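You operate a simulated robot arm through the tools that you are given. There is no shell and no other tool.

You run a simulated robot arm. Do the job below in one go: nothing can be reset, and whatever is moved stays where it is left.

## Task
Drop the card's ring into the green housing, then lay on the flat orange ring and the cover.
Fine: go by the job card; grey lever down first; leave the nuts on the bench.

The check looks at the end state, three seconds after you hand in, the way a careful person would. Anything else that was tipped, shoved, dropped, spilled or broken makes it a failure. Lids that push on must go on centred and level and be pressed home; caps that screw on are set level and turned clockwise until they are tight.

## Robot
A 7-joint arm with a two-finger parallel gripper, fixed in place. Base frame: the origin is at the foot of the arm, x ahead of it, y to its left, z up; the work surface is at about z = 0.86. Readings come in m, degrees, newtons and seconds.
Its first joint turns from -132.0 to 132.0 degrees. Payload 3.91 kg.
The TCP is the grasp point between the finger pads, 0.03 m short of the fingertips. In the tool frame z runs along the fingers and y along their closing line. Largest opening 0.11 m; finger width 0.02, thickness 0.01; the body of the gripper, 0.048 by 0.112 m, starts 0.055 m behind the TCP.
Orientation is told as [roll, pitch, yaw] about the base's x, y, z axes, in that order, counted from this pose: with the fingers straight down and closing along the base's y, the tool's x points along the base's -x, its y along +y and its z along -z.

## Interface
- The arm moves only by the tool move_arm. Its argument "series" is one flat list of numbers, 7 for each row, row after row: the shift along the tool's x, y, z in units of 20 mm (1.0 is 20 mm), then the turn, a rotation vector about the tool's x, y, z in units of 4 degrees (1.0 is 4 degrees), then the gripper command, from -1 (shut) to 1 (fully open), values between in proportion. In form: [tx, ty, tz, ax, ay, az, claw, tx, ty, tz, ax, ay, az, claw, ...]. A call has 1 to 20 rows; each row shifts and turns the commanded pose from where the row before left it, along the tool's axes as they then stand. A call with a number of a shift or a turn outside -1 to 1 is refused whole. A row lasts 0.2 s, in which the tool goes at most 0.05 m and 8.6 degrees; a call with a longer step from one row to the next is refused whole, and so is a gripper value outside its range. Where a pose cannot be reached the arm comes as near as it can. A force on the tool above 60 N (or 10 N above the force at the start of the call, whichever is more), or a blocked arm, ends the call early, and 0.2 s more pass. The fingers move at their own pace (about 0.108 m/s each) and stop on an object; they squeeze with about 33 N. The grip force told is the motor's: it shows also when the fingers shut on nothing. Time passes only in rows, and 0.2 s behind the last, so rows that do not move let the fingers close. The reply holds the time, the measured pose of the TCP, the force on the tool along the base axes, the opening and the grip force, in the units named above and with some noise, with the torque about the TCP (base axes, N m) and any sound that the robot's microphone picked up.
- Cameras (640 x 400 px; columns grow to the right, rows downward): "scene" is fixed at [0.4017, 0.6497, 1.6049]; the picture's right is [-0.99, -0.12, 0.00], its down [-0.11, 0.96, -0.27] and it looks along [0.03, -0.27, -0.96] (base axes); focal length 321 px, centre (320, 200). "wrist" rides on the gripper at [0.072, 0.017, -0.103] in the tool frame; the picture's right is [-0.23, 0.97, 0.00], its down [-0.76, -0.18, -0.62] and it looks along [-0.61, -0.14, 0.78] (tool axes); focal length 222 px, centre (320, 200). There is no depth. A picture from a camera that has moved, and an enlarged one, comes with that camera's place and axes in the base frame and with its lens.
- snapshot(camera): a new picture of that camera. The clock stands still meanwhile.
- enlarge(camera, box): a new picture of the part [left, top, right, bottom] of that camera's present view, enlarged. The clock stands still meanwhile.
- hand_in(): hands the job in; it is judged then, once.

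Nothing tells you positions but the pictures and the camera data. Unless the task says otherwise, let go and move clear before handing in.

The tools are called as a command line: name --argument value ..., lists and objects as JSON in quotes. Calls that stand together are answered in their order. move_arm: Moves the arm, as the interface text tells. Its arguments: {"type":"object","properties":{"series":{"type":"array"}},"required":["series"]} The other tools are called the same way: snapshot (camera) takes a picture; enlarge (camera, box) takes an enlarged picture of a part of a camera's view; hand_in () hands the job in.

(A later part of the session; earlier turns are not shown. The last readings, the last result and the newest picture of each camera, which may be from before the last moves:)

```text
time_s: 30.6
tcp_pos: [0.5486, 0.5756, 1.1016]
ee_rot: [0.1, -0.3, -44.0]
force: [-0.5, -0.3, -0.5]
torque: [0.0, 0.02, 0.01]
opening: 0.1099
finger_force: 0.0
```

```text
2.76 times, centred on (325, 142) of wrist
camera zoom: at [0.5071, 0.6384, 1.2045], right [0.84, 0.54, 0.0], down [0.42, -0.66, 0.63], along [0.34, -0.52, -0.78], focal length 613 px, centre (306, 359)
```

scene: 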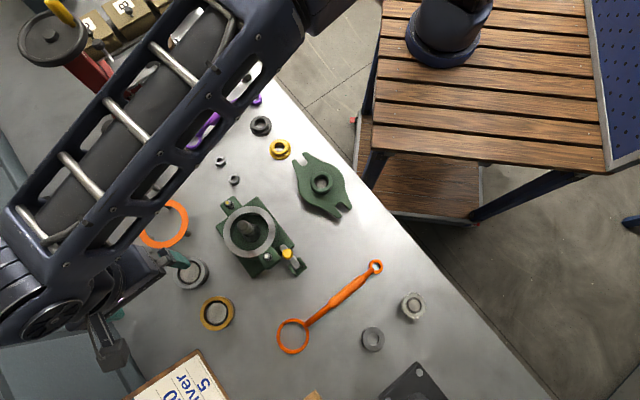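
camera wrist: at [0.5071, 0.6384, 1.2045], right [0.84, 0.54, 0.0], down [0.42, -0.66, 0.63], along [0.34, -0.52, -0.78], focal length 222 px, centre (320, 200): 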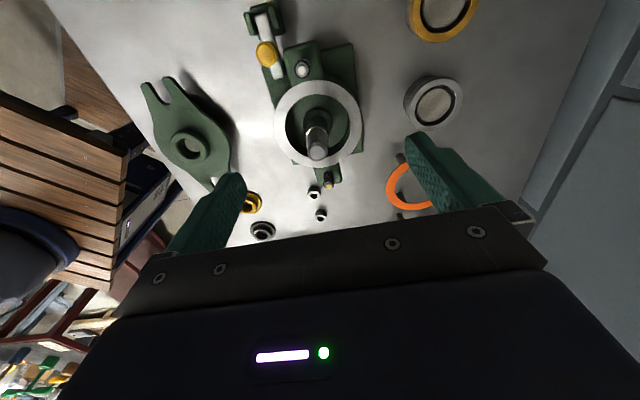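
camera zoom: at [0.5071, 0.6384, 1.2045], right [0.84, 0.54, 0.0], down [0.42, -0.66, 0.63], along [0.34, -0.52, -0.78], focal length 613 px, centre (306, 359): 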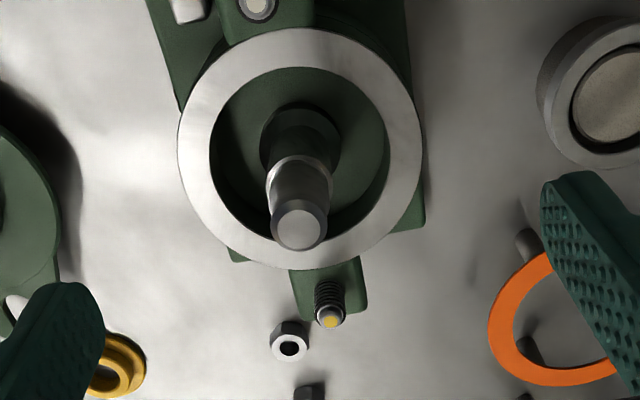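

The housing bore is about 84 mm across with a shaft in the middle whose foot is around 43 mm. I'll enlarge further to judge the bore floor and the shaft steps.

enlarge --camera "wrist" --box '[270, 75, 370, 175]'

enlarge --camera "wrist" --box '[390, 0, 490, 130]'

enlarge --camera "scene" --box '[215, 200, 290, 275]'

```text
4.00 times, centred on (320, 125) of wrist
camera zoom: at [0.5071, 0.6384, 1.2045], right [0.84, 0.54, 0.0], down [0.42, -0.66, 0.63], along [0.34, -0.52, -0.78], focal length 888 px, centre (320, 500)
```

zoom: 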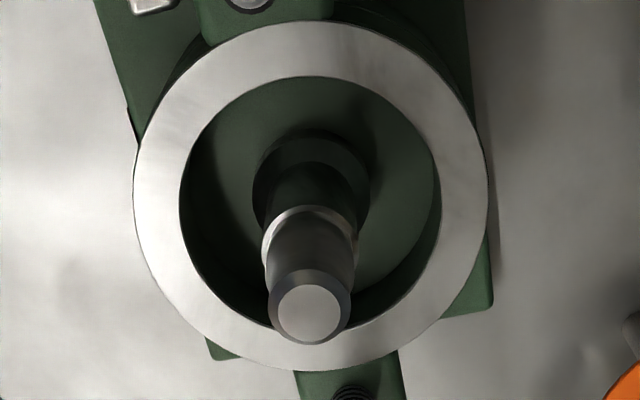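

```text
3.08 times, centred on (440, 65) of wrist
camera zoom: at [0.5071, 0.6384, 1.2045], right [0.84, 0.54, 0.0], down [0.42, -0.66, 0.63], along [0.34, -0.52, -0.78], focal length 684 px, centre (-49, 615)
```

zoom: 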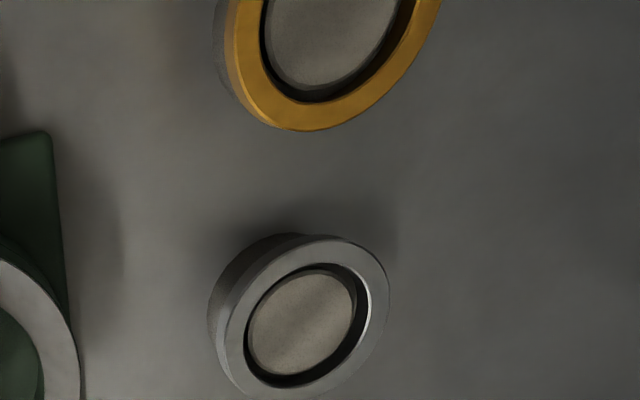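

```text
5.33 times, centred on (252, 238) of scene
camera zoom: at [0.4017, 0.6497, 1.6049], right [-0.99, -0.12, 0.0], down [-0.11, 0.96, -0.27], along [0.03, -0.27, -0.96], focal length 1714 px, centre (680, 0)
```

zoom: 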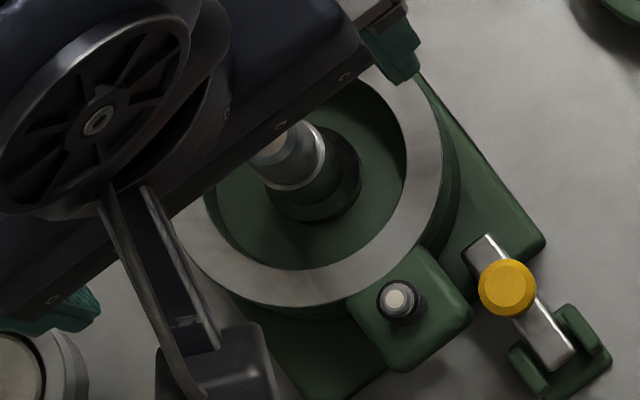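

The ring can only go in by being held near its top and dropped over the shaft into the bore. I'll now go over the silver ring and stop just above it for alignment.

move_arm --series '[-0.291, 0.9, 0, 0.025, 0.07, 0, 1, -0.291, 0.9, 0, 0, 0, 0, 1, -0.291, 0.9, 0, 0, 0, 0, 1, -0.291, 0.9, 0, 0, 0, 0, 1, -0.291, 0.9, 0, 0, 0, 0, 1, -0.291, 0.9, 0, 0, 0, 0, 1, -0.291, 0.9, 0, 0, 0, 0, 1, -0.291, 0.9, 0, 0, 0, 0, 1, 0, 0, 1, 0, 0, 0, 1, 0, 0, 1, 0, 0, 0, 1, 0, 0, 1, 0, 0, 0, 1, 0, 0, 1, 0, 0, 0, 1, 0, 0, 1, 0, 0, 0, 1, 0, 0, 1, 0, 0, 0, 1]'

snapshot --camera "wrist"

enlarge --camera "wrist" --box '[230, 100, 430, 230]'

```text
time_s: 33.6
tcp_pos: [0.6815, 0.6479, 0.982]
ee_rot: [-0.1, 0.1, -43.9]
force: [-0.6, -0.3, 0.2]
torque: [0.01, -0.01, 0.02]
opening: 0.1102
finger_force: 0.1
```

```text
taken
camera wrist: at [0.6407, 0.7104, 1.0853], right [0.84, 0.54, 0.0], down [0.43, -0.66, 0.62], along [0.34, -0.52, -0.78], focal length 222 px, centre (320, 200)
```

wrist: 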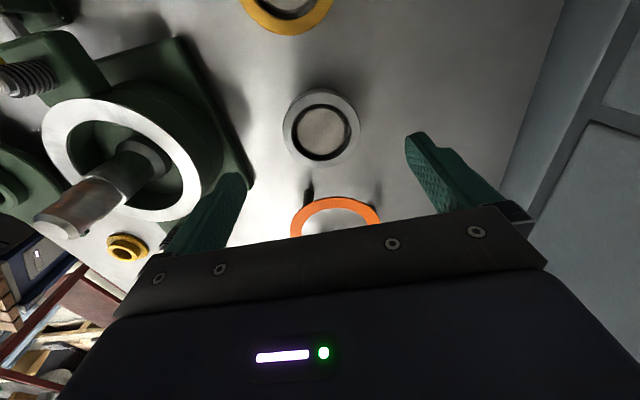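

```text
3.08 times, centred on (330, 165) of wrist
camera zoom: at [0.6407, 0.7104, 1.0853], right [0.84, 0.54, 0.0], down [0.43, -0.66, 0.62], along [0.34, -0.52, -0.78], focal length 684 px, centre (289, 308)
```

zoom: 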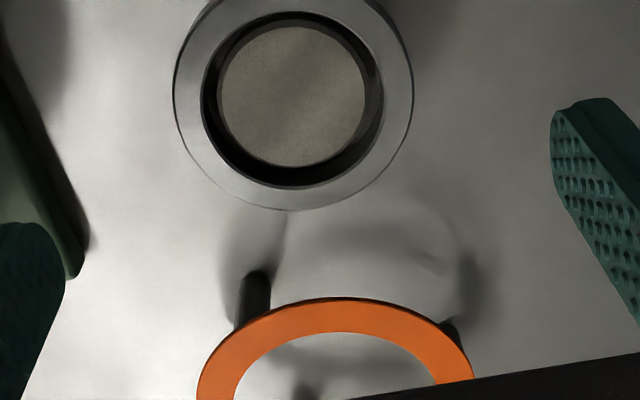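

The ring is exactly centred under the gripper in the wrist view. I'll lower until the fingertips overlap its top by about 10 mm, then close.

move_arm --series '[0, 0, 1, 0, 0, 0, 1, 0, 0, 1, 0, 0, 0, 1, 0, 0, 1, 0, 0, 0, 1, 0, 0, 0.5, 0, 0, 0, 1, 0, 0, 0.4, 0, 0, 0, 1]'

enlarge --camera "wrist" --box '[200, 60, 460, 230]'

```text
time_s: 34.8
tcp_pos: [0.6811, 0.6473, 0.9038]
ee_rot: [-0.1, 0.2, -44.0]
force: [1.1, -0.2, -0.5]
torque: [0.0, 0.0, 0.0]
opening: 0.1099
finger_force: 0.0
```

```text
2.35 times, centred on (330, 145) of wrist
camera zoom: at [0.6404, 0.7102, 1.0069], right [0.84, 0.54, 0.0], down [0.43, -0.66, 0.62], along [0.34, -0.52, -0.78], focal length 523 px, centre (296, 329)
```

zoom: 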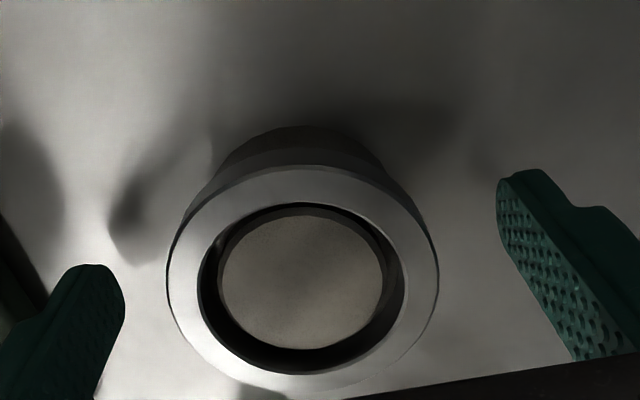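

enlarge --camera "wrist" --box '[260, 100, 390, 180]'

```text
4.92 times, centred on (325, 140) of wrist
camera zoom: at [0.6404, 0.7102, 1.0069], right [0.84, 0.54, 0.0], down [0.43, -0.66, 0.62], along [0.34, -0.52, -0.78], focal length 1094 px, centre (295, 495)
```

zoom: 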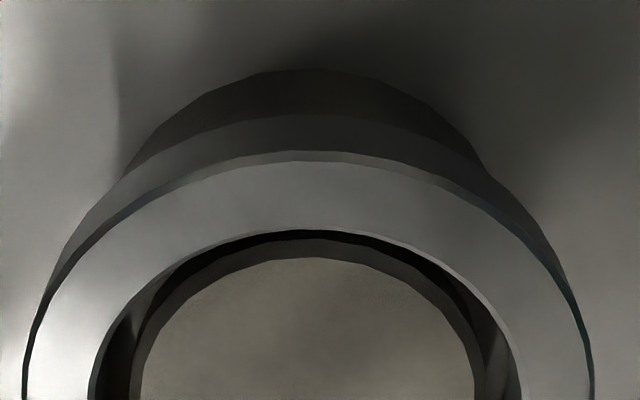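

The ring turns out to be a flanged one, about 40 mm tall, with the 67 mm flange at the top. I'll raise a little so the fingertips hold just the flange, then close.

move_arm --series '[0, 0, -0.76, 0, -0.05, 0, 1, 0, 0, 0, 0, 0, 0, 1, 0, 0, 0, 0, 0, 0, -1, 0, 0, 0, 0, 0, 0, -1, 0, 0, 0, 0, 0, 0, -1, 0, 0, 0, 0, 0, 0, -1]'

enlarge --camera "wrist" --box '[220, 80, 430, 230]'

```text
time_s: 36.2
tcp_pos: [0.6808, 0.6476, 0.9199]
ee_rot: [-0.1, -0.1, -44.0]
force: [0.1, -0.1, 2.0]
torque: [-0.01, -0.12, 0.01]
opening: 0.0671
finger_force: 33.3
```

```text
2.67 times, centred on (325, 155) of wrist
camera zoom: at [0.6404, 0.7102, 1.0221], right [0.84, 0.54, 0.0], down [0.42, -0.66, 0.62], along [0.34, -0.53, -0.78], focal length 592 px, centre (307, 320)
```

zoom: 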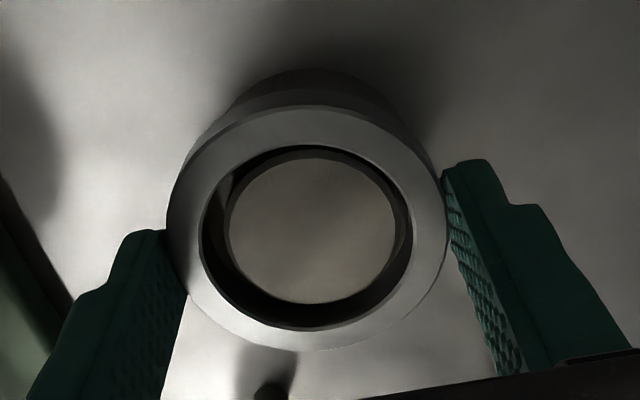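

The ring is gripped: the opening reads 67.1 mm and it sits centred. I'll lift it and carry it high over the shaft of the housing.

move_arm --series '[0, 0, -0.5, 0, 0, 0, -1, 0, 0, -1, 0, 0, 0, -1, 0, 0, -1, 0, 0, 0, -1, 0, 0, -1, 0, 0, 0, -1, 0, 0, -1, 0, 0, 0, -1, 0, 0, -1, 0, 0, 0, -1, 0, 0, -1, 0, 0, 0, -1, 0, 0, -1, 0, 0, 0, -1, 0, 0, -1, 0, 0, 0, -1, 0, 0, -0.5, 0, 0, 0, -1]'

move_arm --series '[0.0915, -0.769, 0, 0, 0, 0, -1, 0.0915, -0.769, 0, 0, 0, 0, -1, 0.0915, -0.769, 0, 0, 0, 0, -1, 0.0915, -0.769, 0, 0, 0, 0, -1, 0.0915, -0.769, 0, 0, 0, 0, -1, 0.0915, -0.769, 0, 0, 0, 0, -1, 0.0915, -0.769, 0, 0, 0, 0, -1, 0.0915, -0.769, 0, 0, 0, 0, -1, 0.0915, -0.769, 0, 0, 0, 0, -1, 0.0915, -0.769, 0, 0, 0, 0, -1, 0, 0, 0, 0, 0, 0, -1]'

snapshot --camera "wrist"

enlarge --camera "wrist" --box '[220, 80, 430, 230]'

```text
time_s: 38.4
tcp_pos: [0.6821, 0.6481, 1.0982]
ee_rot: [-0.1, 0.0, -44.1]
force: [0.2, -0.1, -1.7]
torque: [-0.01, -0.03, -0.01]
opening: 0.0673
finger_force: 33.0
```

```text
time_s: 40.8
tcp_pos: [0.5611, 0.5488, 1.0975]
ee_rot: [-0.1, -0.1, -44.0]
force: [-0.8, 0.9, -1.3]
torque: [-0.02, 0.02, -0.02]
opening: 0.0669
finger_force: 33.6
```

```text
taken
camera wrist: at [0.5203, 0.612, 1.2016], right [0.84, 0.54, 0.0], down [0.42, -0.66, 0.62], along [0.34, -0.53, -0.78], focal length 222 px, centre (320, 200)
```

wrist: 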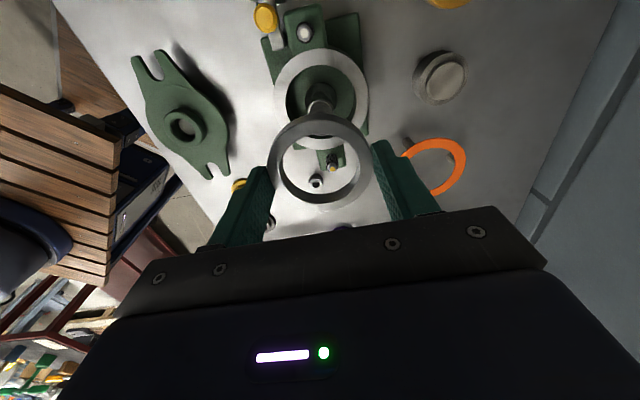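

```text
2.67 times, centred on (325, 155) of wrist
camera zoom: at [0.5203, 0.612, 1.2016], right [0.84, 0.54, 0.0], down [0.42, -0.66, 0.62], along [0.34, -0.53, -0.78], focal length 592 px, centre (307, 320)
```

zoom: 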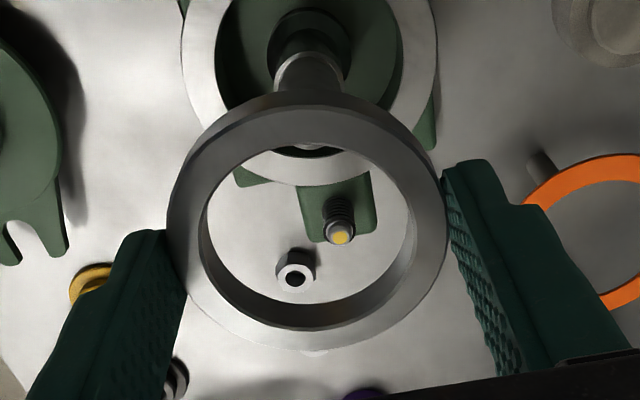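

The silver ring is in hand as a plain ring; its stand stayed on the bench. It is roughly centred over the shaft, so I'll lower it partway around the shaft and check the alignment.

move_arm --series '[0, 0, 0.9, 0, 0, 0, -1, 0, 0, 0.9, 0, 0, 0, -1, 0, 0, 0.9, 0, 0, 0, -1, 0, 0, 0.9, 0, 0, 0, -1, 0, 0, 0.9, 0, 0, 0, -1, 0, 0, 0.9, 0, 0, 0, -1]'

enlarge --camera "wrist" --box '[220, 60, 430, 230]'

enlarge --camera "scene" --box '[160, 180, 310, 300]'

```text
time_s: 42.2
tcp_pos: [0.5604, 0.5513, 0.9902]
ee_rot: [-0.1, 0.0, -43.9]
force: [0.4, 0.6, -1.6]
torque: [-0.02, 0.01, -0.03]
opening: 0.0669
finger_force: 32.9
```

```text
2.35 times, centred on (325, 145) of wrist
camera zoom: at [0.5199, 0.6123, 1.0937], right [0.84, 0.54, 0.0], down [0.42, -0.66, 0.62], along [0.34, -0.53, -0.78], focal length 523 px, centre (308, 329)
```

zoom: 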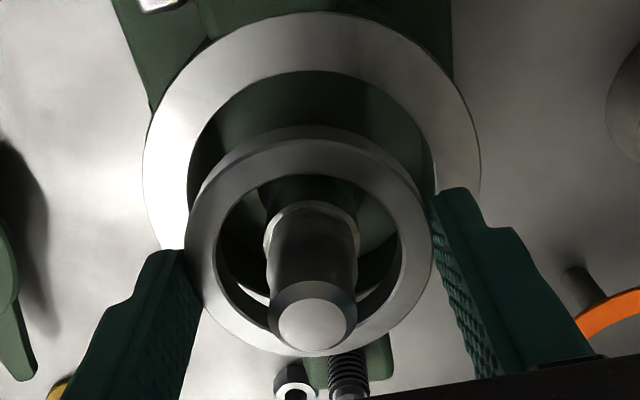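

```text
3.33 times, centred on (235, 240) of scene
camera zoom: at [0.4017, 0.6497, 1.6049], right [-0.99, -0.12, 0.0], down [-0.11, 0.96, -0.27], along [0.03, -0.27, -0.96], focal length 1071 px, centre (603, 67)
```

zoom: 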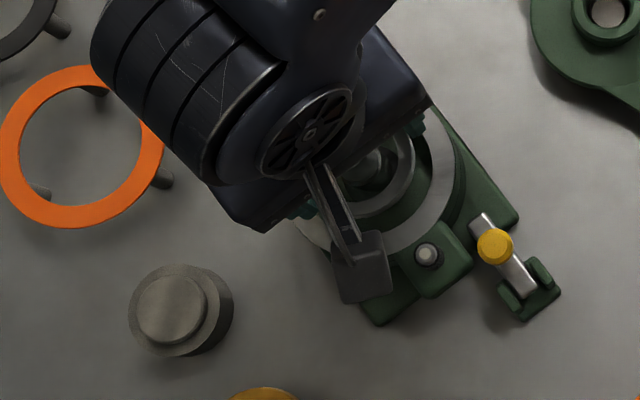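

The ring is centred over the bore to within about a millimetre. I'll make that small correction and lower until the fingertips are just above the rim.

move_arm --series '[-0.06, 0.037, 0.5, 0, 0, 0, -1, 0, 0, 0.5, 0, 0, 0, -1, 0, 0, 0.2, 0, 0, 0, -1, 0, 0, 0, 0, 0, 0, -1]'

enlarge --camera "wrist" --box '[200, 60, 450, 230]'

```text
time_s: 43.2
tcp_pos: [0.5634, 0.5486, 0.9657]
ee_rot: [-0.1, -0.1, -44.0]
force: [-0.4, 0.4, -1.5]
torque: [0.01, 0.0, 0.01]
opening: 0.067
finger_force: 32.9
```

```text
2.35 times, centred on (325, 145) of wrist
camera zoom: at [0.522, 0.6117, 1.0694], right [0.84, 0.54, 0.0], down [0.42, -0.66, 0.62], along [0.34, -0.53, -0.78], focal length 523 px, centre (308, 329)
```

zoom: 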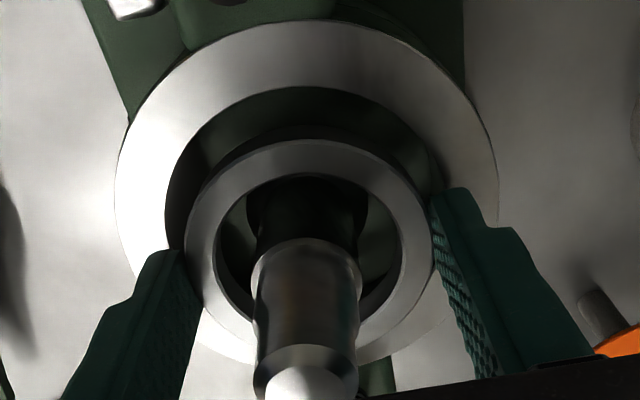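

The ring sits evenly in the bore opening with the shaft through it. I'll open the fingers and let it drop.

move_arm --series '[0, 0, 0, 0, 0, 0, 0.7, 0, 0, 0, 0, 0, 0, 0.7, 0, 0, 0, 0, 0, 0, 0.7, 0, 0, 0, 0, 0, 0, 0.7]'

enlarge --camera "wrist" --box '[200, 60, 450, 230]'

```text
time_s: 44.2
tcp_pos: [0.5625, 0.5489, 0.9668]
ee_rot: [-0.1, -0.1, -44.1]
force: [0.1, 0.5, 0.8]
torque: [0.0, 0.01, 0.01]
opening: 0.0937
finger_force: 0.1
```

```text
2.35 times, centred on (325, 145) of wrist
camera zoom: at [0.522, 0.6117, 1.0696], right [0.84, 0.54, 0.0], down [0.42, -0.66, 0.62], along [0.34, -0.53, -0.78], focal length 523 px, centre (308, 329)
```

zoom: 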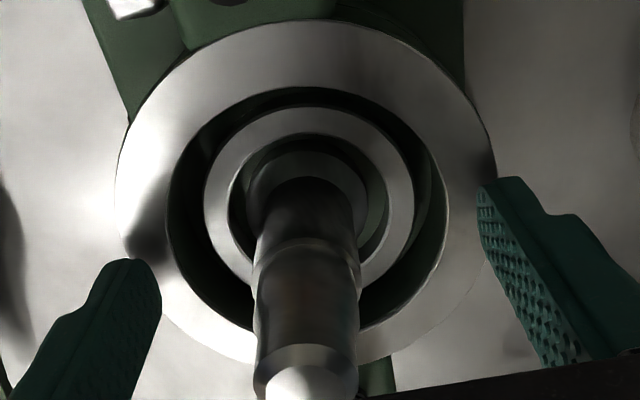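

The ring fell in and looks flat and concentric. I'll lift away and check it from a better angle.

move_arm --series '[0, 0, -0.5, 0, 0, 0, 0.7, 0, 0, -1, 0, 0, 0, 0.7, 0, 0, -1, 0, 0, 0, 0.7, 0, 0, -1, 0, 0, 0, 1, 0, 0, -1, 0, 0, 0, 1, 0, 0, -1, 0, 0, 0, 1, 0.7, 0, -1, 0, 0, 0, 1, 0.7, 0, -0.5, 0, 0, 0, 1]'

enlarge --camera "wrist" --box '[260, 60, 400, 180]'

snapshot --camera "wrist"

snapshot --camera "scene"

```text
time_s: 46.0
tcp_pos: [0.5426, 0.5691, 1.1064]
ee_rot: [-0.1, -0.1, -44.0]
force: [-1.0, 0.2, -0.3]
torque: [0.01, -0.01, 0.0]
opening: 0.1103
finger_force: 0.0
```

```text
3.33 times, centred on (330, 120) of wrist
camera zoom: at [0.5015, 0.6315, 1.21], right [0.84, 0.54, 0.0], down [0.42, -0.66, 0.62], along [0.34, -0.52, -0.78], focal length 740 px, centre (287, 467)
```

zoom: 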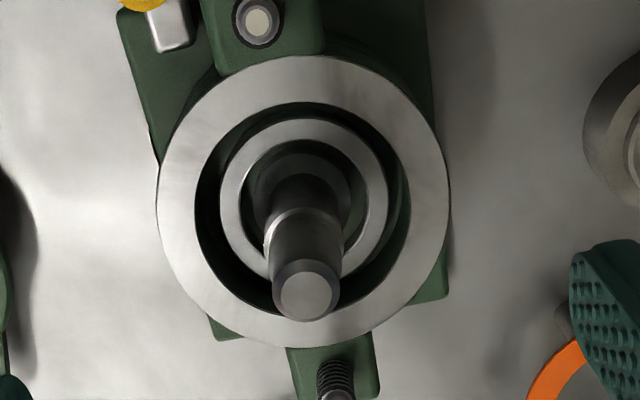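

```text
taken
camera wrist: at [0.5015, 0.6315, 1.21], right [0.84, 0.54, 0.0], down [0.42, -0.66, 0.62], along [0.34, -0.52, -0.78], focal length 222 px, centre (320, 200)
```

wrist: 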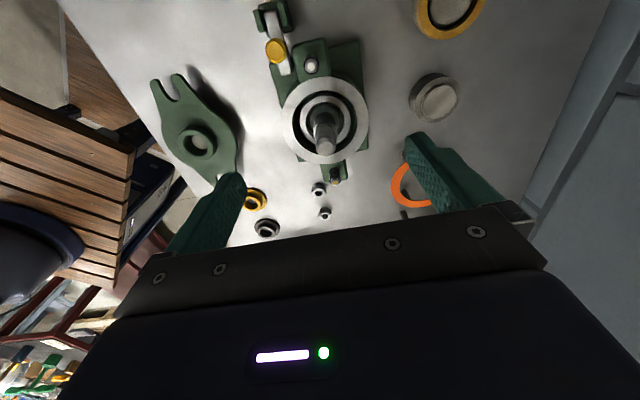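

```text
taken
```

scene: 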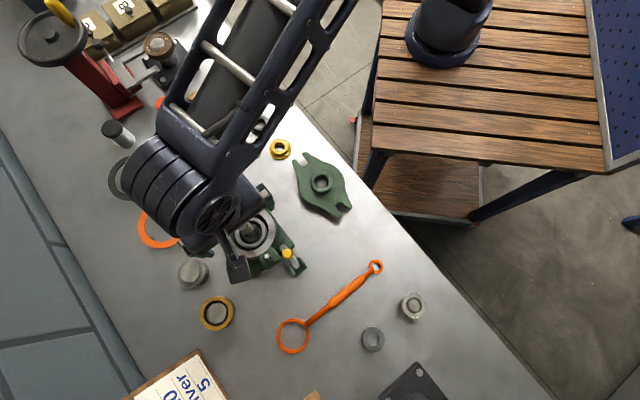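

The silver ring lies flat on the floor of the housing. Next comes the orange flat ring on its three posts at about (0.762, 0.552): I plan to grip it from the inside by spreading the fingers, so I'll turn the tool and go above it.

move_arm --series '[0, 0, 0, 0, 0, -1, 1, 0, 0, 0, 0, 0, -1, 1, 0, 0, 0, 0, 0, -1, 1, 0, 0, 0, 0, 0, -1, 1, 0, 0, 0, 0, 0, -1, 1, 0, 0, 0, 0, 0, -1, 1, -0.964, 0.265, 0, 0, 0, 0, -0.27, -0.964, 0.265, 0, 0, 0, 0, -0.27, -0.964, 0.265, 0, 0, 0, 0, -0.27, -0.964, 0.265, 0, 0, 0, 0, -0.27, -0.964, 0.265, 0, 0, 0, 0, -0.27, -0.964, 0.265, 0.5, 0, 0, 0, -0.27, -0.964, 0.265, 0.5, 0, 0, 0, -0.27, -0.964, 0.265, 0.5, 0, 0, 0, -0.27, -0.964, 0.265, 0.5, 0, 0, 0, -0.27, -0.964, 0.265, 0.5, 0, 0, 0, -0.27, -0.964, 0.265, 0.5, 0, 0, 0, -0.27]'

snapshot --camera "wrist"

enlarge --camera "wrist" --box '[220, 60, 430, 220]'

snapshot --camera "scene"

```text
time_s: 49.6
tcp_pos: [0.7635, 0.5497, 1.0487]
ee_rot: [-0.1, -0.1, -20.0]
force: [-0.8, 0.4, -0.4]
torque: [-0.01, 0.01, 0.03]
opening: 0.0403
finger_force: 0.0
```

```text
taken
camera wrist: at [0.6993, 0.5911, 1.1508], right [0.55, 0.84, 0.0], down [0.65, -0.43, 0.62], along [0.52, -0.34, -0.78], focal length 222 px, centre (320, 200)
```

wrist: 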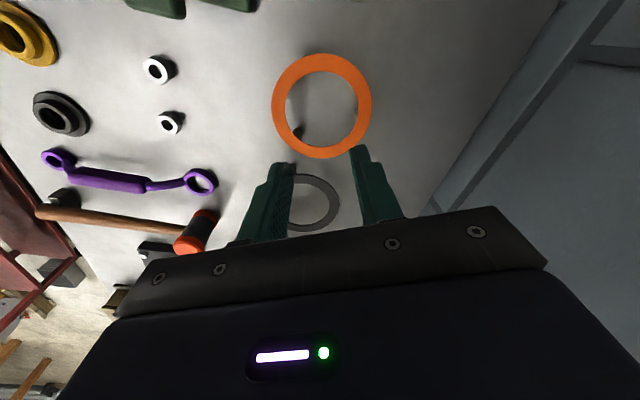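

```text
2.50 times, centred on (325, 140) of wrist
camera zoom: at [0.6993, 0.5911, 1.1508], right [0.55, 0.84, 0.0], down [0.65, -0.43, 0.62], along [0.52, -0.34, -0.78], focal length 555 px, centre (308, 350)
```

zoom: 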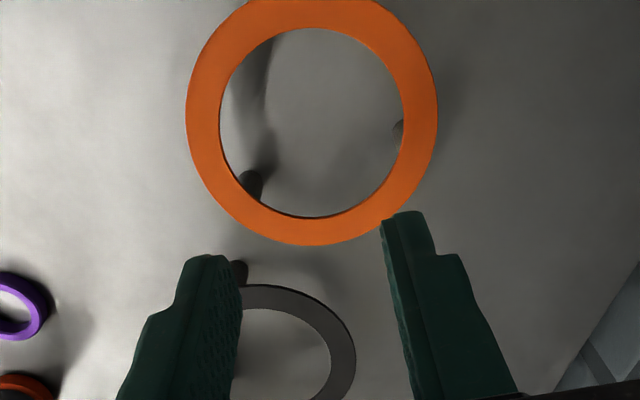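

```text
taken
```

scene: 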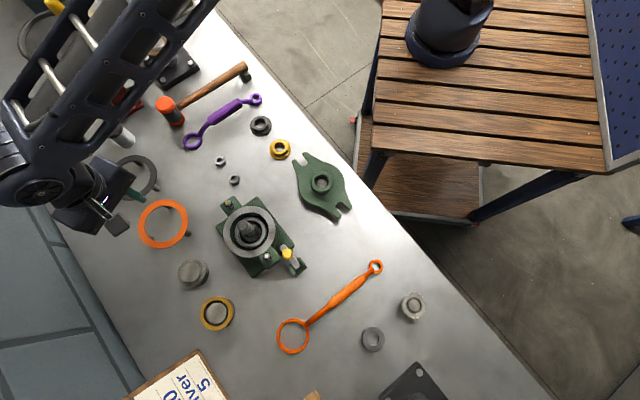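

The housing view confirms the silver ring inside. The orange ring's centre is about 5 mm ahead of the tool; I'll correct, turn slightly to keep clear of the posts, and come down partway.

move_arm --series '[0, 0, 0, 0, 0, -1, -0.27, -0.24, 0.0, 0.5, 0, 0, 0, -0.27, 0, 0, 1, 0, 0, 0, -0.27, 0, 0, 1, 0, 0, 0, -0.27, 0, 0, 1, 0, 0, 0, -0.27, 0, 0, 0.9, 0, 0, 0, -0.27, 0, 0, 0, 0, 0, 0, -0.27]'

enlarge --camera "wrist" --box '[200, 50, 450, 230]'

```text
time_s: 51.2
tcp_pos: [0.7671, 0.5489, 0.9581]
ee_rot: [-0.1, 0.0, -16.1]
force: [0.8, -1.1, -0.7]
torque: [-0.03, -0.03, 0.01]
opening: 0.04
finger_force: 0.1
```

```text
2.22 times, centred on (325, 140) of wrist
camera zoom: at [0.7016, 0.5862, 1.062], right [0.49, 0.87, 0.0], down [0.68, -0.38, 0.62], along [0.54, -0.31, -0.78], focal length 494 px, centre (309, 333)
```

zoom: 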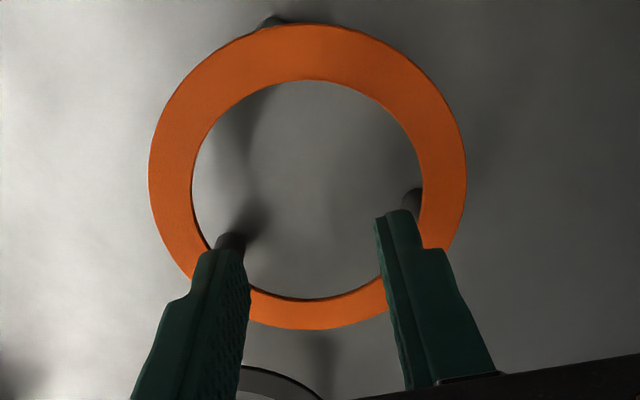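

The ring is now centred on the tool. I'll lower the fingertips through the hole, just below the ring, and spread the fingers to hold it from inside.

move_arm --series '[0.01, -0.035, 0.8, 0, 0, 0, -0.27, 0, 0, 0.8, 0, 0, 0, -0.27, 0, 0, 0.7, 0, 0, 0, -0.27, 0, 0, 0, 0, 0, 0, -0.27]'

enlarge --camera "wrist" --box '[200, 50, 450, 230]'

```text
time_s: 52.2
tcp_pos: [0.7662, 0.5496, 0.913]
ee_rot: [-0.1, 0.0, -16.0]
force: [0.2, 0.0, 0.3]
torque: [-0.03, 0.0, -0.03]
opening: 0.0401
finger_force: 0.1
```

```text
2.22 times, centred on (325, 140) of wrist
camera zoom: at [0.7008, 0.5858, 1.0162], right [0.49, 0.87, 0.0], down [0.68, -0.38, 0.62], along [0.54, -0.31, -0.78], focal length 494 px, centre (309, 333)
```

zoom: 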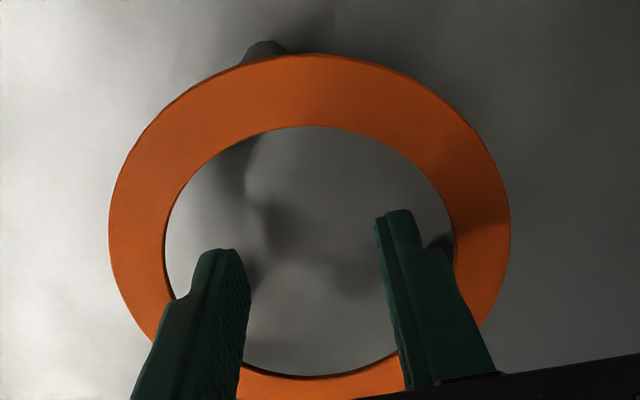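

move_arm --series '[0, 0, 0, 0, 0, 0, 0.3, 0, 0, 0, 0, 0, 0, 0.3, 0, 0, 0, 0, 0, 0, 0.3]'

enlarge --camera "wrist" --box '[200, 50, 450, 230]'

```text
time_s: 53.0
tcp_pos: [0.766, 0.5495, 0.9126]
ee_rot: [0.0, 0.0, -16.1]
force: [-0.1, 0.5, 0.8]
torque: [-0.02, 0.03, 0.0]
opening: 0.0621
finger_force: 0.1
```

```text
2.22 times, centred on (325, 140) of wrist
camera zoom: at [0.7008, 0.5858, 1.0163], right [0.49, 0.87, 0.0], down [0.68, -0.38, 0.62], along [0.54, -0.31, -0.78], focal length 494 px, centre (309, 333)
```

zoom: 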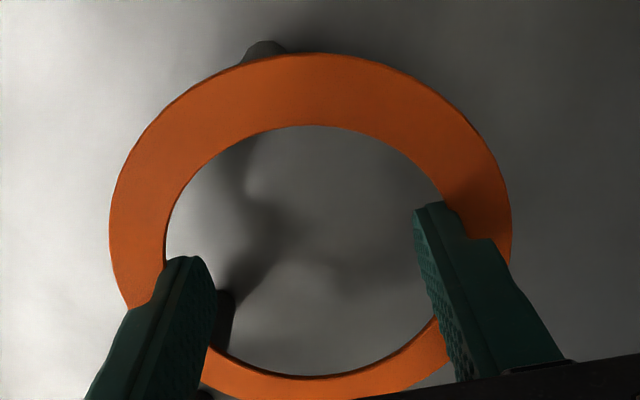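

The fingers stopped at 62 mm against the ring's inner edge, short of the commanded opening. I'll command full opening to see whether they hold firmly against it.

move_arm --series '[0, 0, 0, 0, 0, 0, 1, 0, 0, 0, 0, 0, 0, 1]'

move_arm --series '[0, 0, -0.3, 0, 0, 0, 1, 0, 0, -0.4, 0, 0, 0, 1, 0, 0, -0.4, 0, 0, 0, 1]'

enlarge --camera "wrist" --box '[200, 50, 450, 230]'

enlarge --camera "scene" --box '[100, 150, 240, 290]'

```text
time_s: 53.6
tcp_pos: [0.7665, 0.5499, 0.9137]
ee_rot: [-0.1, 0.0, -15.9]
force: [0.5, 0.8, 0.3]
torque: [-0.01, -0.01, -0.04]
opening: 0.0656
finger_force: 0.0
```

```text
time_s: 54.4
tcp_pos: [0.7654, 0.5492, 0.9345]
ee_rot: [-0.1, 0.0, -16.0]
force: [-0.3, -0.1, -0.1]
torque: [-0.01, -0.02, -0.03]
opening: 0.0654
finger_force: 0.0
```

```text
2.22 times, centred on (325, 140) of wrist
camera zoom: at [0.7006, 0.5854, 1.0381], right [0.49, 0.87, 0.0], down [0.68, -0.38, 0.62], along [0.54, -0.31, -0.78], focal length 494 px, centre (309, 333)
```

zoom: 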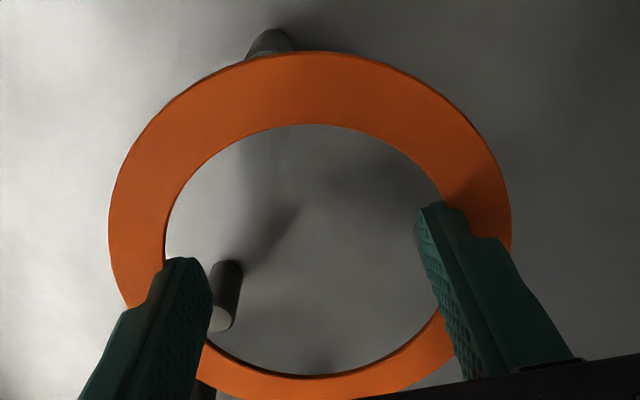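

```text
2.86 times, centred on (170, 220) of scene
camera zoom: at [0.4017, 0.6497, 1.6049], right [-0.99, -0.12, 0.0], down [-0.11, 0.96, -0.27], along [0.03, -0.27, -0.96], focal length 918 px, centre (749, 143)
```

zoom: 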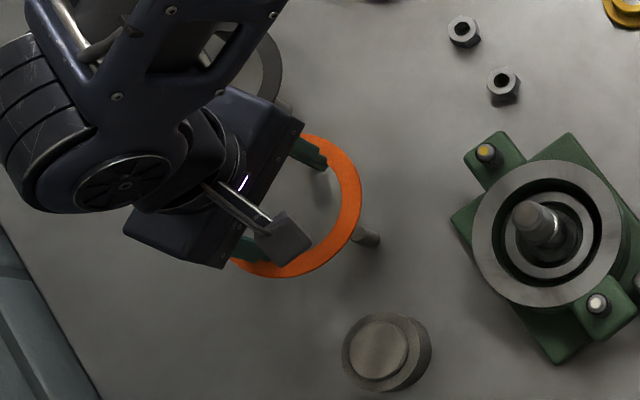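

The ring came up off its posts, level and held by the spread fingers. I'll lift it gently high enough to clear the shaft.

move_arm --series '[0, 0, -0.5, 0, 0, 0, 1, 0, 0, -0.6, 0, 0, 0, 1, 0, 0, -0.7, 0, 0, 0, 1, 0, 0, -0.8, 0, 0, 0, 1, 0, 0, -0.8, 0, 0, 0, 1, 0, 0, -0.8, 0, 0, 0, 1, 0, 0, -0.8, 0, 0, 0, 1, 0, 0, -0.8, 0, 0, 0, 1, 0, 0, -0.5, 0, 0, 0, 1, 0, 0, -0.2, 0, 0, 0, 1]'

enlarge --camera "wrist" --box '[200, 50, 450, 230]'

snapshot --camera "scene"

```text
time_s: 56.6
tcp_pos: [0.7659, 0.5497, 1.0645]
ee_rot: [-0.1, 0.1, -16.0]
force: [0.6, -0.5, 0.6]
torque: [-0.02, 0.02, 0.01]
opening: 0.0651
finger_force: 0.0
```

```text
2.22 times, centred on (325, 140) of wrist
camera zoom: at [0.7007, 0.5856, 1.1679], right [0.49, 0.87, 0.0], down [0.68, -0.38, 0.62], along [0.54, -0.31, -0.78], focal length 494 px, centre (309, 333)
```

zoom: 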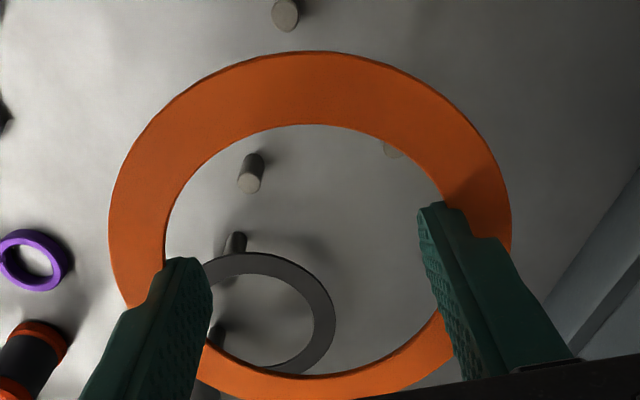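

```text
taken
```

scene: 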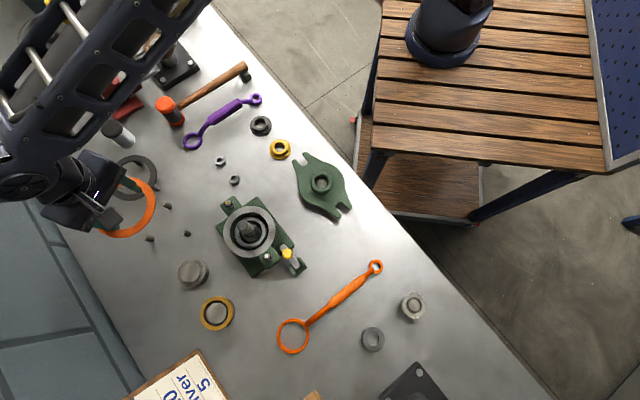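

The ring is held level and centred. I'll carry it over to the housing.

move_arm --series '[0.3, -0.087, 0, 0, 0, 0, 1, 0.6, -0.175, 0, 0, 0, 0, 1, 0.76, -0.221, 0, 0, 0, 0, 1, 0.76, -0.221, 0, 0, 0, 0, 1, 0.76, -0.221, 0, 0, 0, 0, 1, 0.76, -0.221, 0, 0, 0, 0, 1, 0.76, -0.221, 0, 0, 0, 0, 1, 0.76, -0.221, 0, 0, 0, 0, 1, 0.76, -0.221, 0, 0, 0, 0, 1, 0.76, -0.221, 0, 0, 0, 0, 1, 0.76, -0.221, 0, 0, 0, 0, 1, 0.76, -0.221, 0, 0, 0, 0, 1, 0.7, -0.204, 0, 0, 0, 0, 1, 0.4, -0.117, 0, 0, 0, 0, 1, 0.22, -0.066, 0, 0, 0, 0, 1, 0, 0, 0, 0, 0, 0, 1]'

enlarge --camera "wrist" --box '[200, 30, 450, 230]'

enlarge --camera "scene" --box '[170, 160, 330, 310]'

```text
time_s: 60.0
tcp_pos: [0.5614, 0.5484, 1.064]
ee_rot: [-0.1, 0.0, -16.0]
force: [0.1, -0.8, -0.1]
torque: [0.0, 0.0, 0.01]
opening: 0.0649
finger_force: 0.0
```

```text
2.00 times, centred on (325, 130) of wrist
camera zoom: at [0.4961, 0.585, 1.1677], right [0.49, 0.87, 0.0], down [0.68, -0.38, 0.62], along [0.54, -0.3, -0.78], focal length 444 px, centre (310, 340)
```

zoom: 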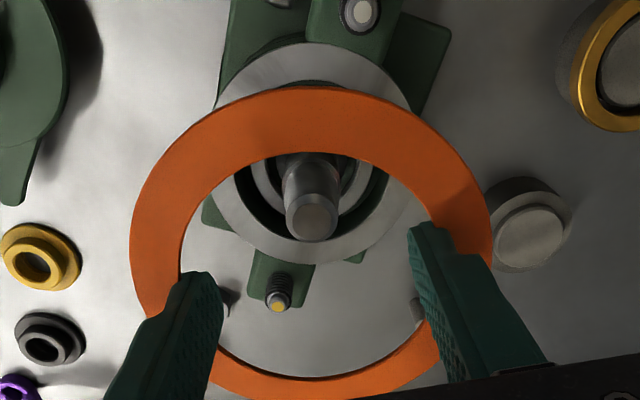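

```text
2.67 times, centred on (250, 235) of scene
camera zoom: at [0.4017, 0.6497, 1.6049], right [-0.99, -0.12, 0.0], down [-0.11, 0.96, -0.27], along [0.03, -0.27, -0.96], focal length 857 px, centre (507, 107)
```

zoom: 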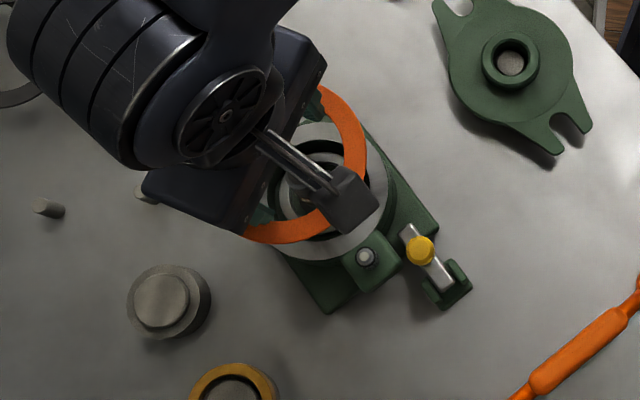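

The ring is centred over the shaft and rim within about a millimetre. I'll lower it to just above the rim and look again.

move_arm --series '[0, 0, 0.5, 0, 0, 0, 1, 0, 0, 0.7, 0, 0, 0, 1, 0, 0, 0.7, 0, 0, 0, 1, 0, 0, 0.7, 0, 0, 0, 1, 0, 0, 0.7, 0, 0, 0, 1, 0, 0, 0.6, 0, 0, 0, 1, 0, 0, 0.5, 0, 0, 0, 1, 0, 0, 0, 0, 0, 0, 1]'

enlarge --camera "wrist" --box '[200, 30, 450, 230]'

enlarge --camera "scene" --box '[190, 180, 310, 290]'

```text
time_s: 61.8
tcp_pos: [0.5625, 0.5482, 0.9761]
ee_rot: [-0.1, -0.1, -16.0]
force: [0.1, 0.7, -0.8]
torque: [0.0, 0.01, 0.03]
opening: 0.0646
finger_force: 0.1
```

```text
2.00 times, centred on (325, 130) of wrist
camera zoom: at [0.4961, 0.5846, 1.08], right [0.49, 0.87, 0.0], down [0.68, -0.38, 0.62], along [0.54, -0.3, -0.78], focal length 444 px, centre (310, 340)
```

zoom: 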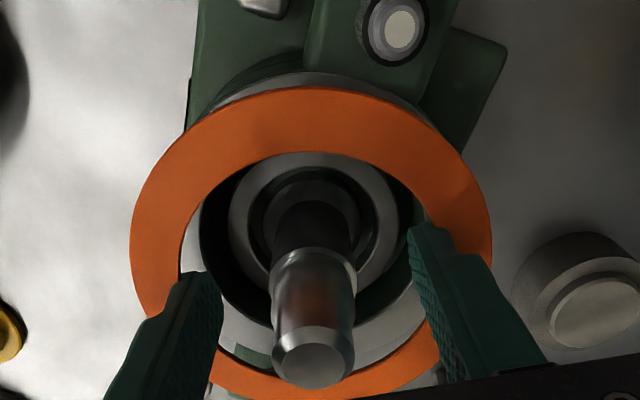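

```text
3.64 times, centred on (250, 235) of scene
camera zoom: at [0.4017, 0.6497, 1.6049], right [-0.99, -0.12, 0.0], down [-0.11, 0.96, -0.27], along [0.03, -0.27, -0.96], focal length 1169 px, centre (574, 73)
```

zoom: 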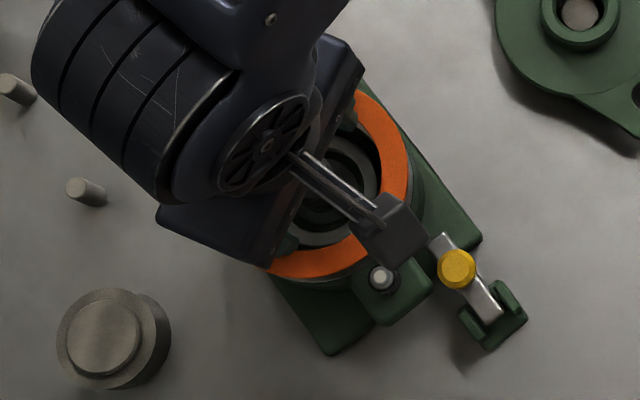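

The ring is concentric with the rim; the fingers can't follow it into the bore, so I'll stop with the fingertips just above the rim and let the ring settle the last centimetre.

move_arm --series '[0, 0, 0.4, 0, 0, 0, 1, 0, 0, 0.35, 0, 0, 0, 1, 0, 0, 0, 0, 0, 0, 1]'

enlarge --camera "wrist" --box '[200, 30, 450, 230]'

```text
time_s: 62.6
tcp_pos: [0.5629, 0.5483, 0.9621]
ee_rot: [-0.1, -0.1, -16.0]
force: [0.1, -1.7, 5.3]
torque: [0.2, -0.03, 0.0]
opening: 0.065
finger_force: 0.1
```

```text
2.00 times, centred on (325, 130) of wrist
camera zoom: at [0.4962, 0.5844, 1.0653], right [0.49, 0.87, 0.0], down [0.68, -0.38, 0.62], along [0.54, -0.3, -0.78], focal length 444 px, centre (310, 340)
```

zoom: 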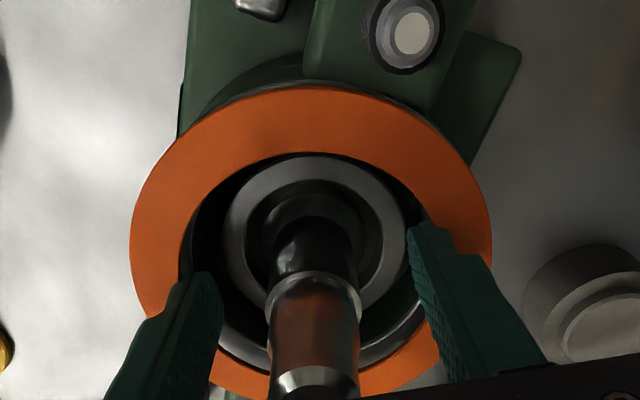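

The fingertips just touched the rim (5 N). I'll back off a millimetre and release the ring by closing the fingers inward.

move_arm --series '[0, 0, -0.06, 0, 0, 0, 1, 0, 0, 0, 0, 0, 0, -0.15, 0, 0, 0, 0, 0, 0, -0.15, 0, 0, 0, 0, 0, 0, -0.15, 0, 0, 0, 0, 0, 0, -0.15]'

enlarge --camera "wrist" --box '[200, 30, 450, 230]'

enlarge --camera "scene" --box '[190, 180, 310, 290]'

```text
time_s: 63.8
tcp_pos: [0.5628, 0.5477, 0.9634]
ee_rot: [0.0, 0.0, -16.0]
force: [0.6, 0.6, -0.9]
torque: [0.0, -0.04, -0.01]
opening: 0.0469
finger_force: 0.0
```

```text
2.00 times, centred on (325, 130) of wrist
camera zoom: at [0.4963, 0.5845, 1.0663], right [0.49, 0.87, 0.0], down [0.68, -0.38, 0.62], along [0.54, -0.31, -0.78], focal length 444 px, centre (310, 340)
```

zoom: 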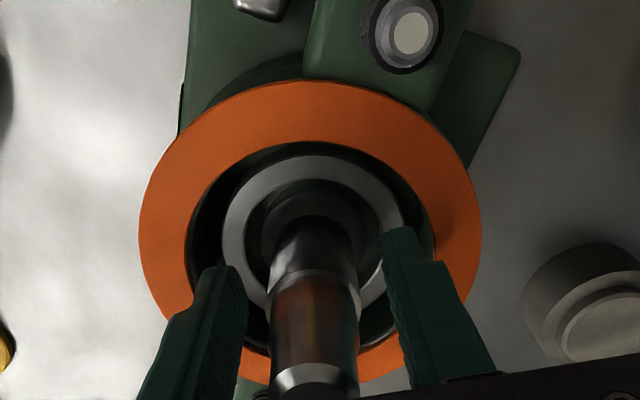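

```text
3.64 times, centred on (250, 235) of scene
camera zoom: at [0.4017, 0.6497, 1.6049], right [-0.99, -0.12, 0.0], down [-0.11, 0.96, -0.27], along [0.03, -0.27, -0.96], focal length 1169 px, centre (574, 73)
```

zoom: 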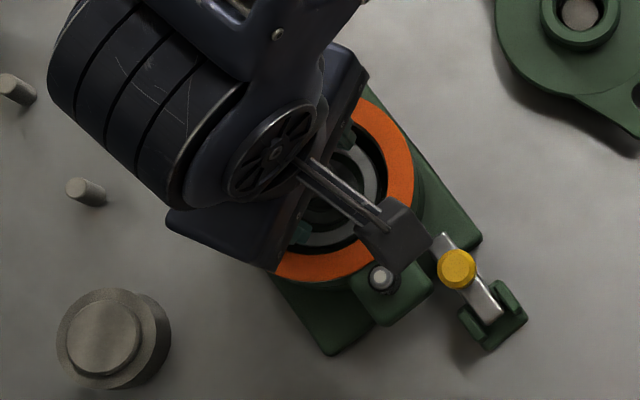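

The orange ring has settled on the rim. I'll lift straight up and check that it lies flat and centred.

move_arm --series '[0, 0, -0.6, 0, 0, 0, -0.15, 0, 0, -1, 0, 0, 0, -0.15, 0, 0, -1, 0, 0, 0, -0.15, 0, 0, -1, 0, 0, 0, -0.15, 0, 0, -1, 0, 0, 0, -0.15, 0, 0, -1, 0, 0, 0, -0.15, 0.8, 0, -1, 0, 0, 0, -0.15, 0.8, 0, 0, 0, 0, 0, -0.15]'

enlarge --camera "wrist" --box '[250, 40, 400, 170]'

enlarge --camera "scene" --box '[200, 185, 310, 285]'

snapshot --camera "wrist"

```text
time_s: 65.6
tcp_pos: [0.532, 0.5568, 1.0953]
ee_rot: [-0.1, -0.1, -16.0]
force: [-0.1, 0.0, 0.1]
torque: [0.01, -0.01, 0.04]
opening: 0.0468
finger_force: 0.1
```

```text
3.08 times, centred on (325, 105) of wrist
camera zoom: at [0.466, 0.5939, 1.1989], right [0.49, 0.87, 0.0], down [0.68, -0.38, 0.62], along [0.54, -0.31, -0.78], focal length 684 px, centre (305, 492)
```

zoom: 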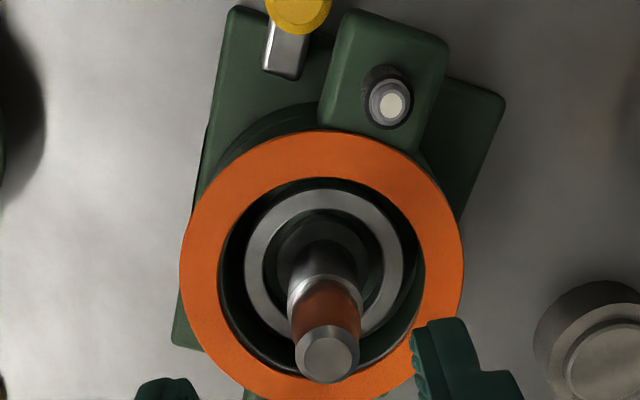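

```text
4.00 times, centred on (255, 235) of scene
camera zoom: at [0.4017, 0.6497, 1.6049], right [-0.99, -0.12, 0.0], down [-0.11, 0.96, -0.27], along [0.03, -0.27, -0.96], focal length 1286 px, centre (580, 60)
```

zoom: 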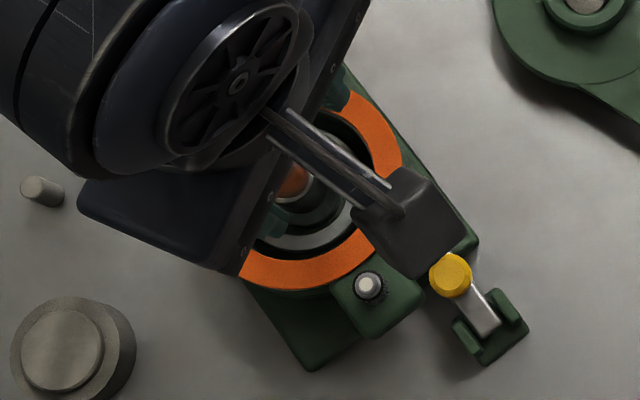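

```text
taken
camera wrist: at [0.466, 0.5939, 1.1989], right [0.49, 0.87, 0.0], down [0.68, -0.38, 0.62], along [0.54, -0.31, -0.78], focal length 222 px, centre (320, 200)
```

wrist: 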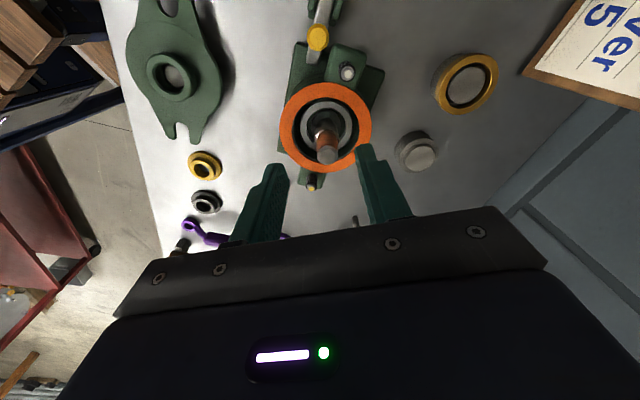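

The orange ring lies flat and concentric on the rim. Now the cover: I'll look closely at its pose and slots.

enlarge --camera "scene" --box '[280, 140, 370, 230]'

enlarge --camera "wrist" --box '[110, 0, 250, 150]'

```text
4.44 times, centred on (325, 185) of scene
camera zoom: at [0.4017, 0.6497, 1.6049], right [-0.99, -0.12, 0.0], down [-0.11, 0.96, -0.27], along [0.03, -0.27, -0.96], focal length 1428 px, centre (298, 267)
```

zoom: 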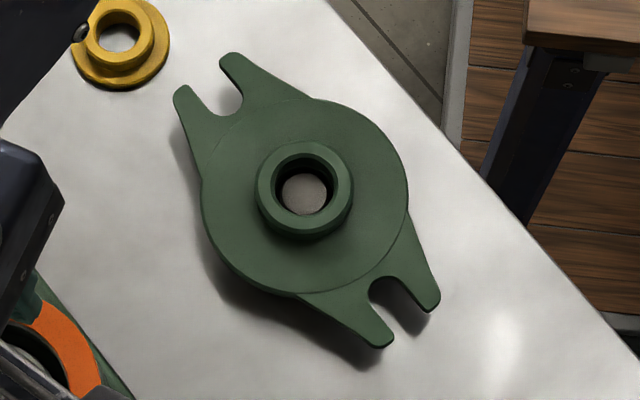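

```text
2.67 times, centred on (180, 75) of wrist
camera zoom: at [0.466, 0.5939, 1.1989], right [0.49, 0.87, 0.0], down [0.68, -0.38, 0.62], along [0.54, -0.31, -0.78], focal length 592 px, centre (693, 533)
```

zoom: 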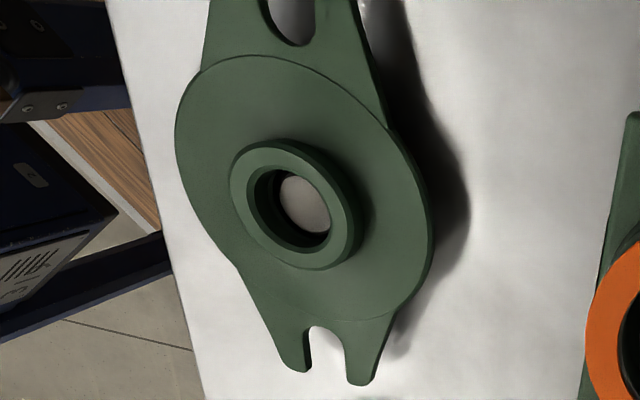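

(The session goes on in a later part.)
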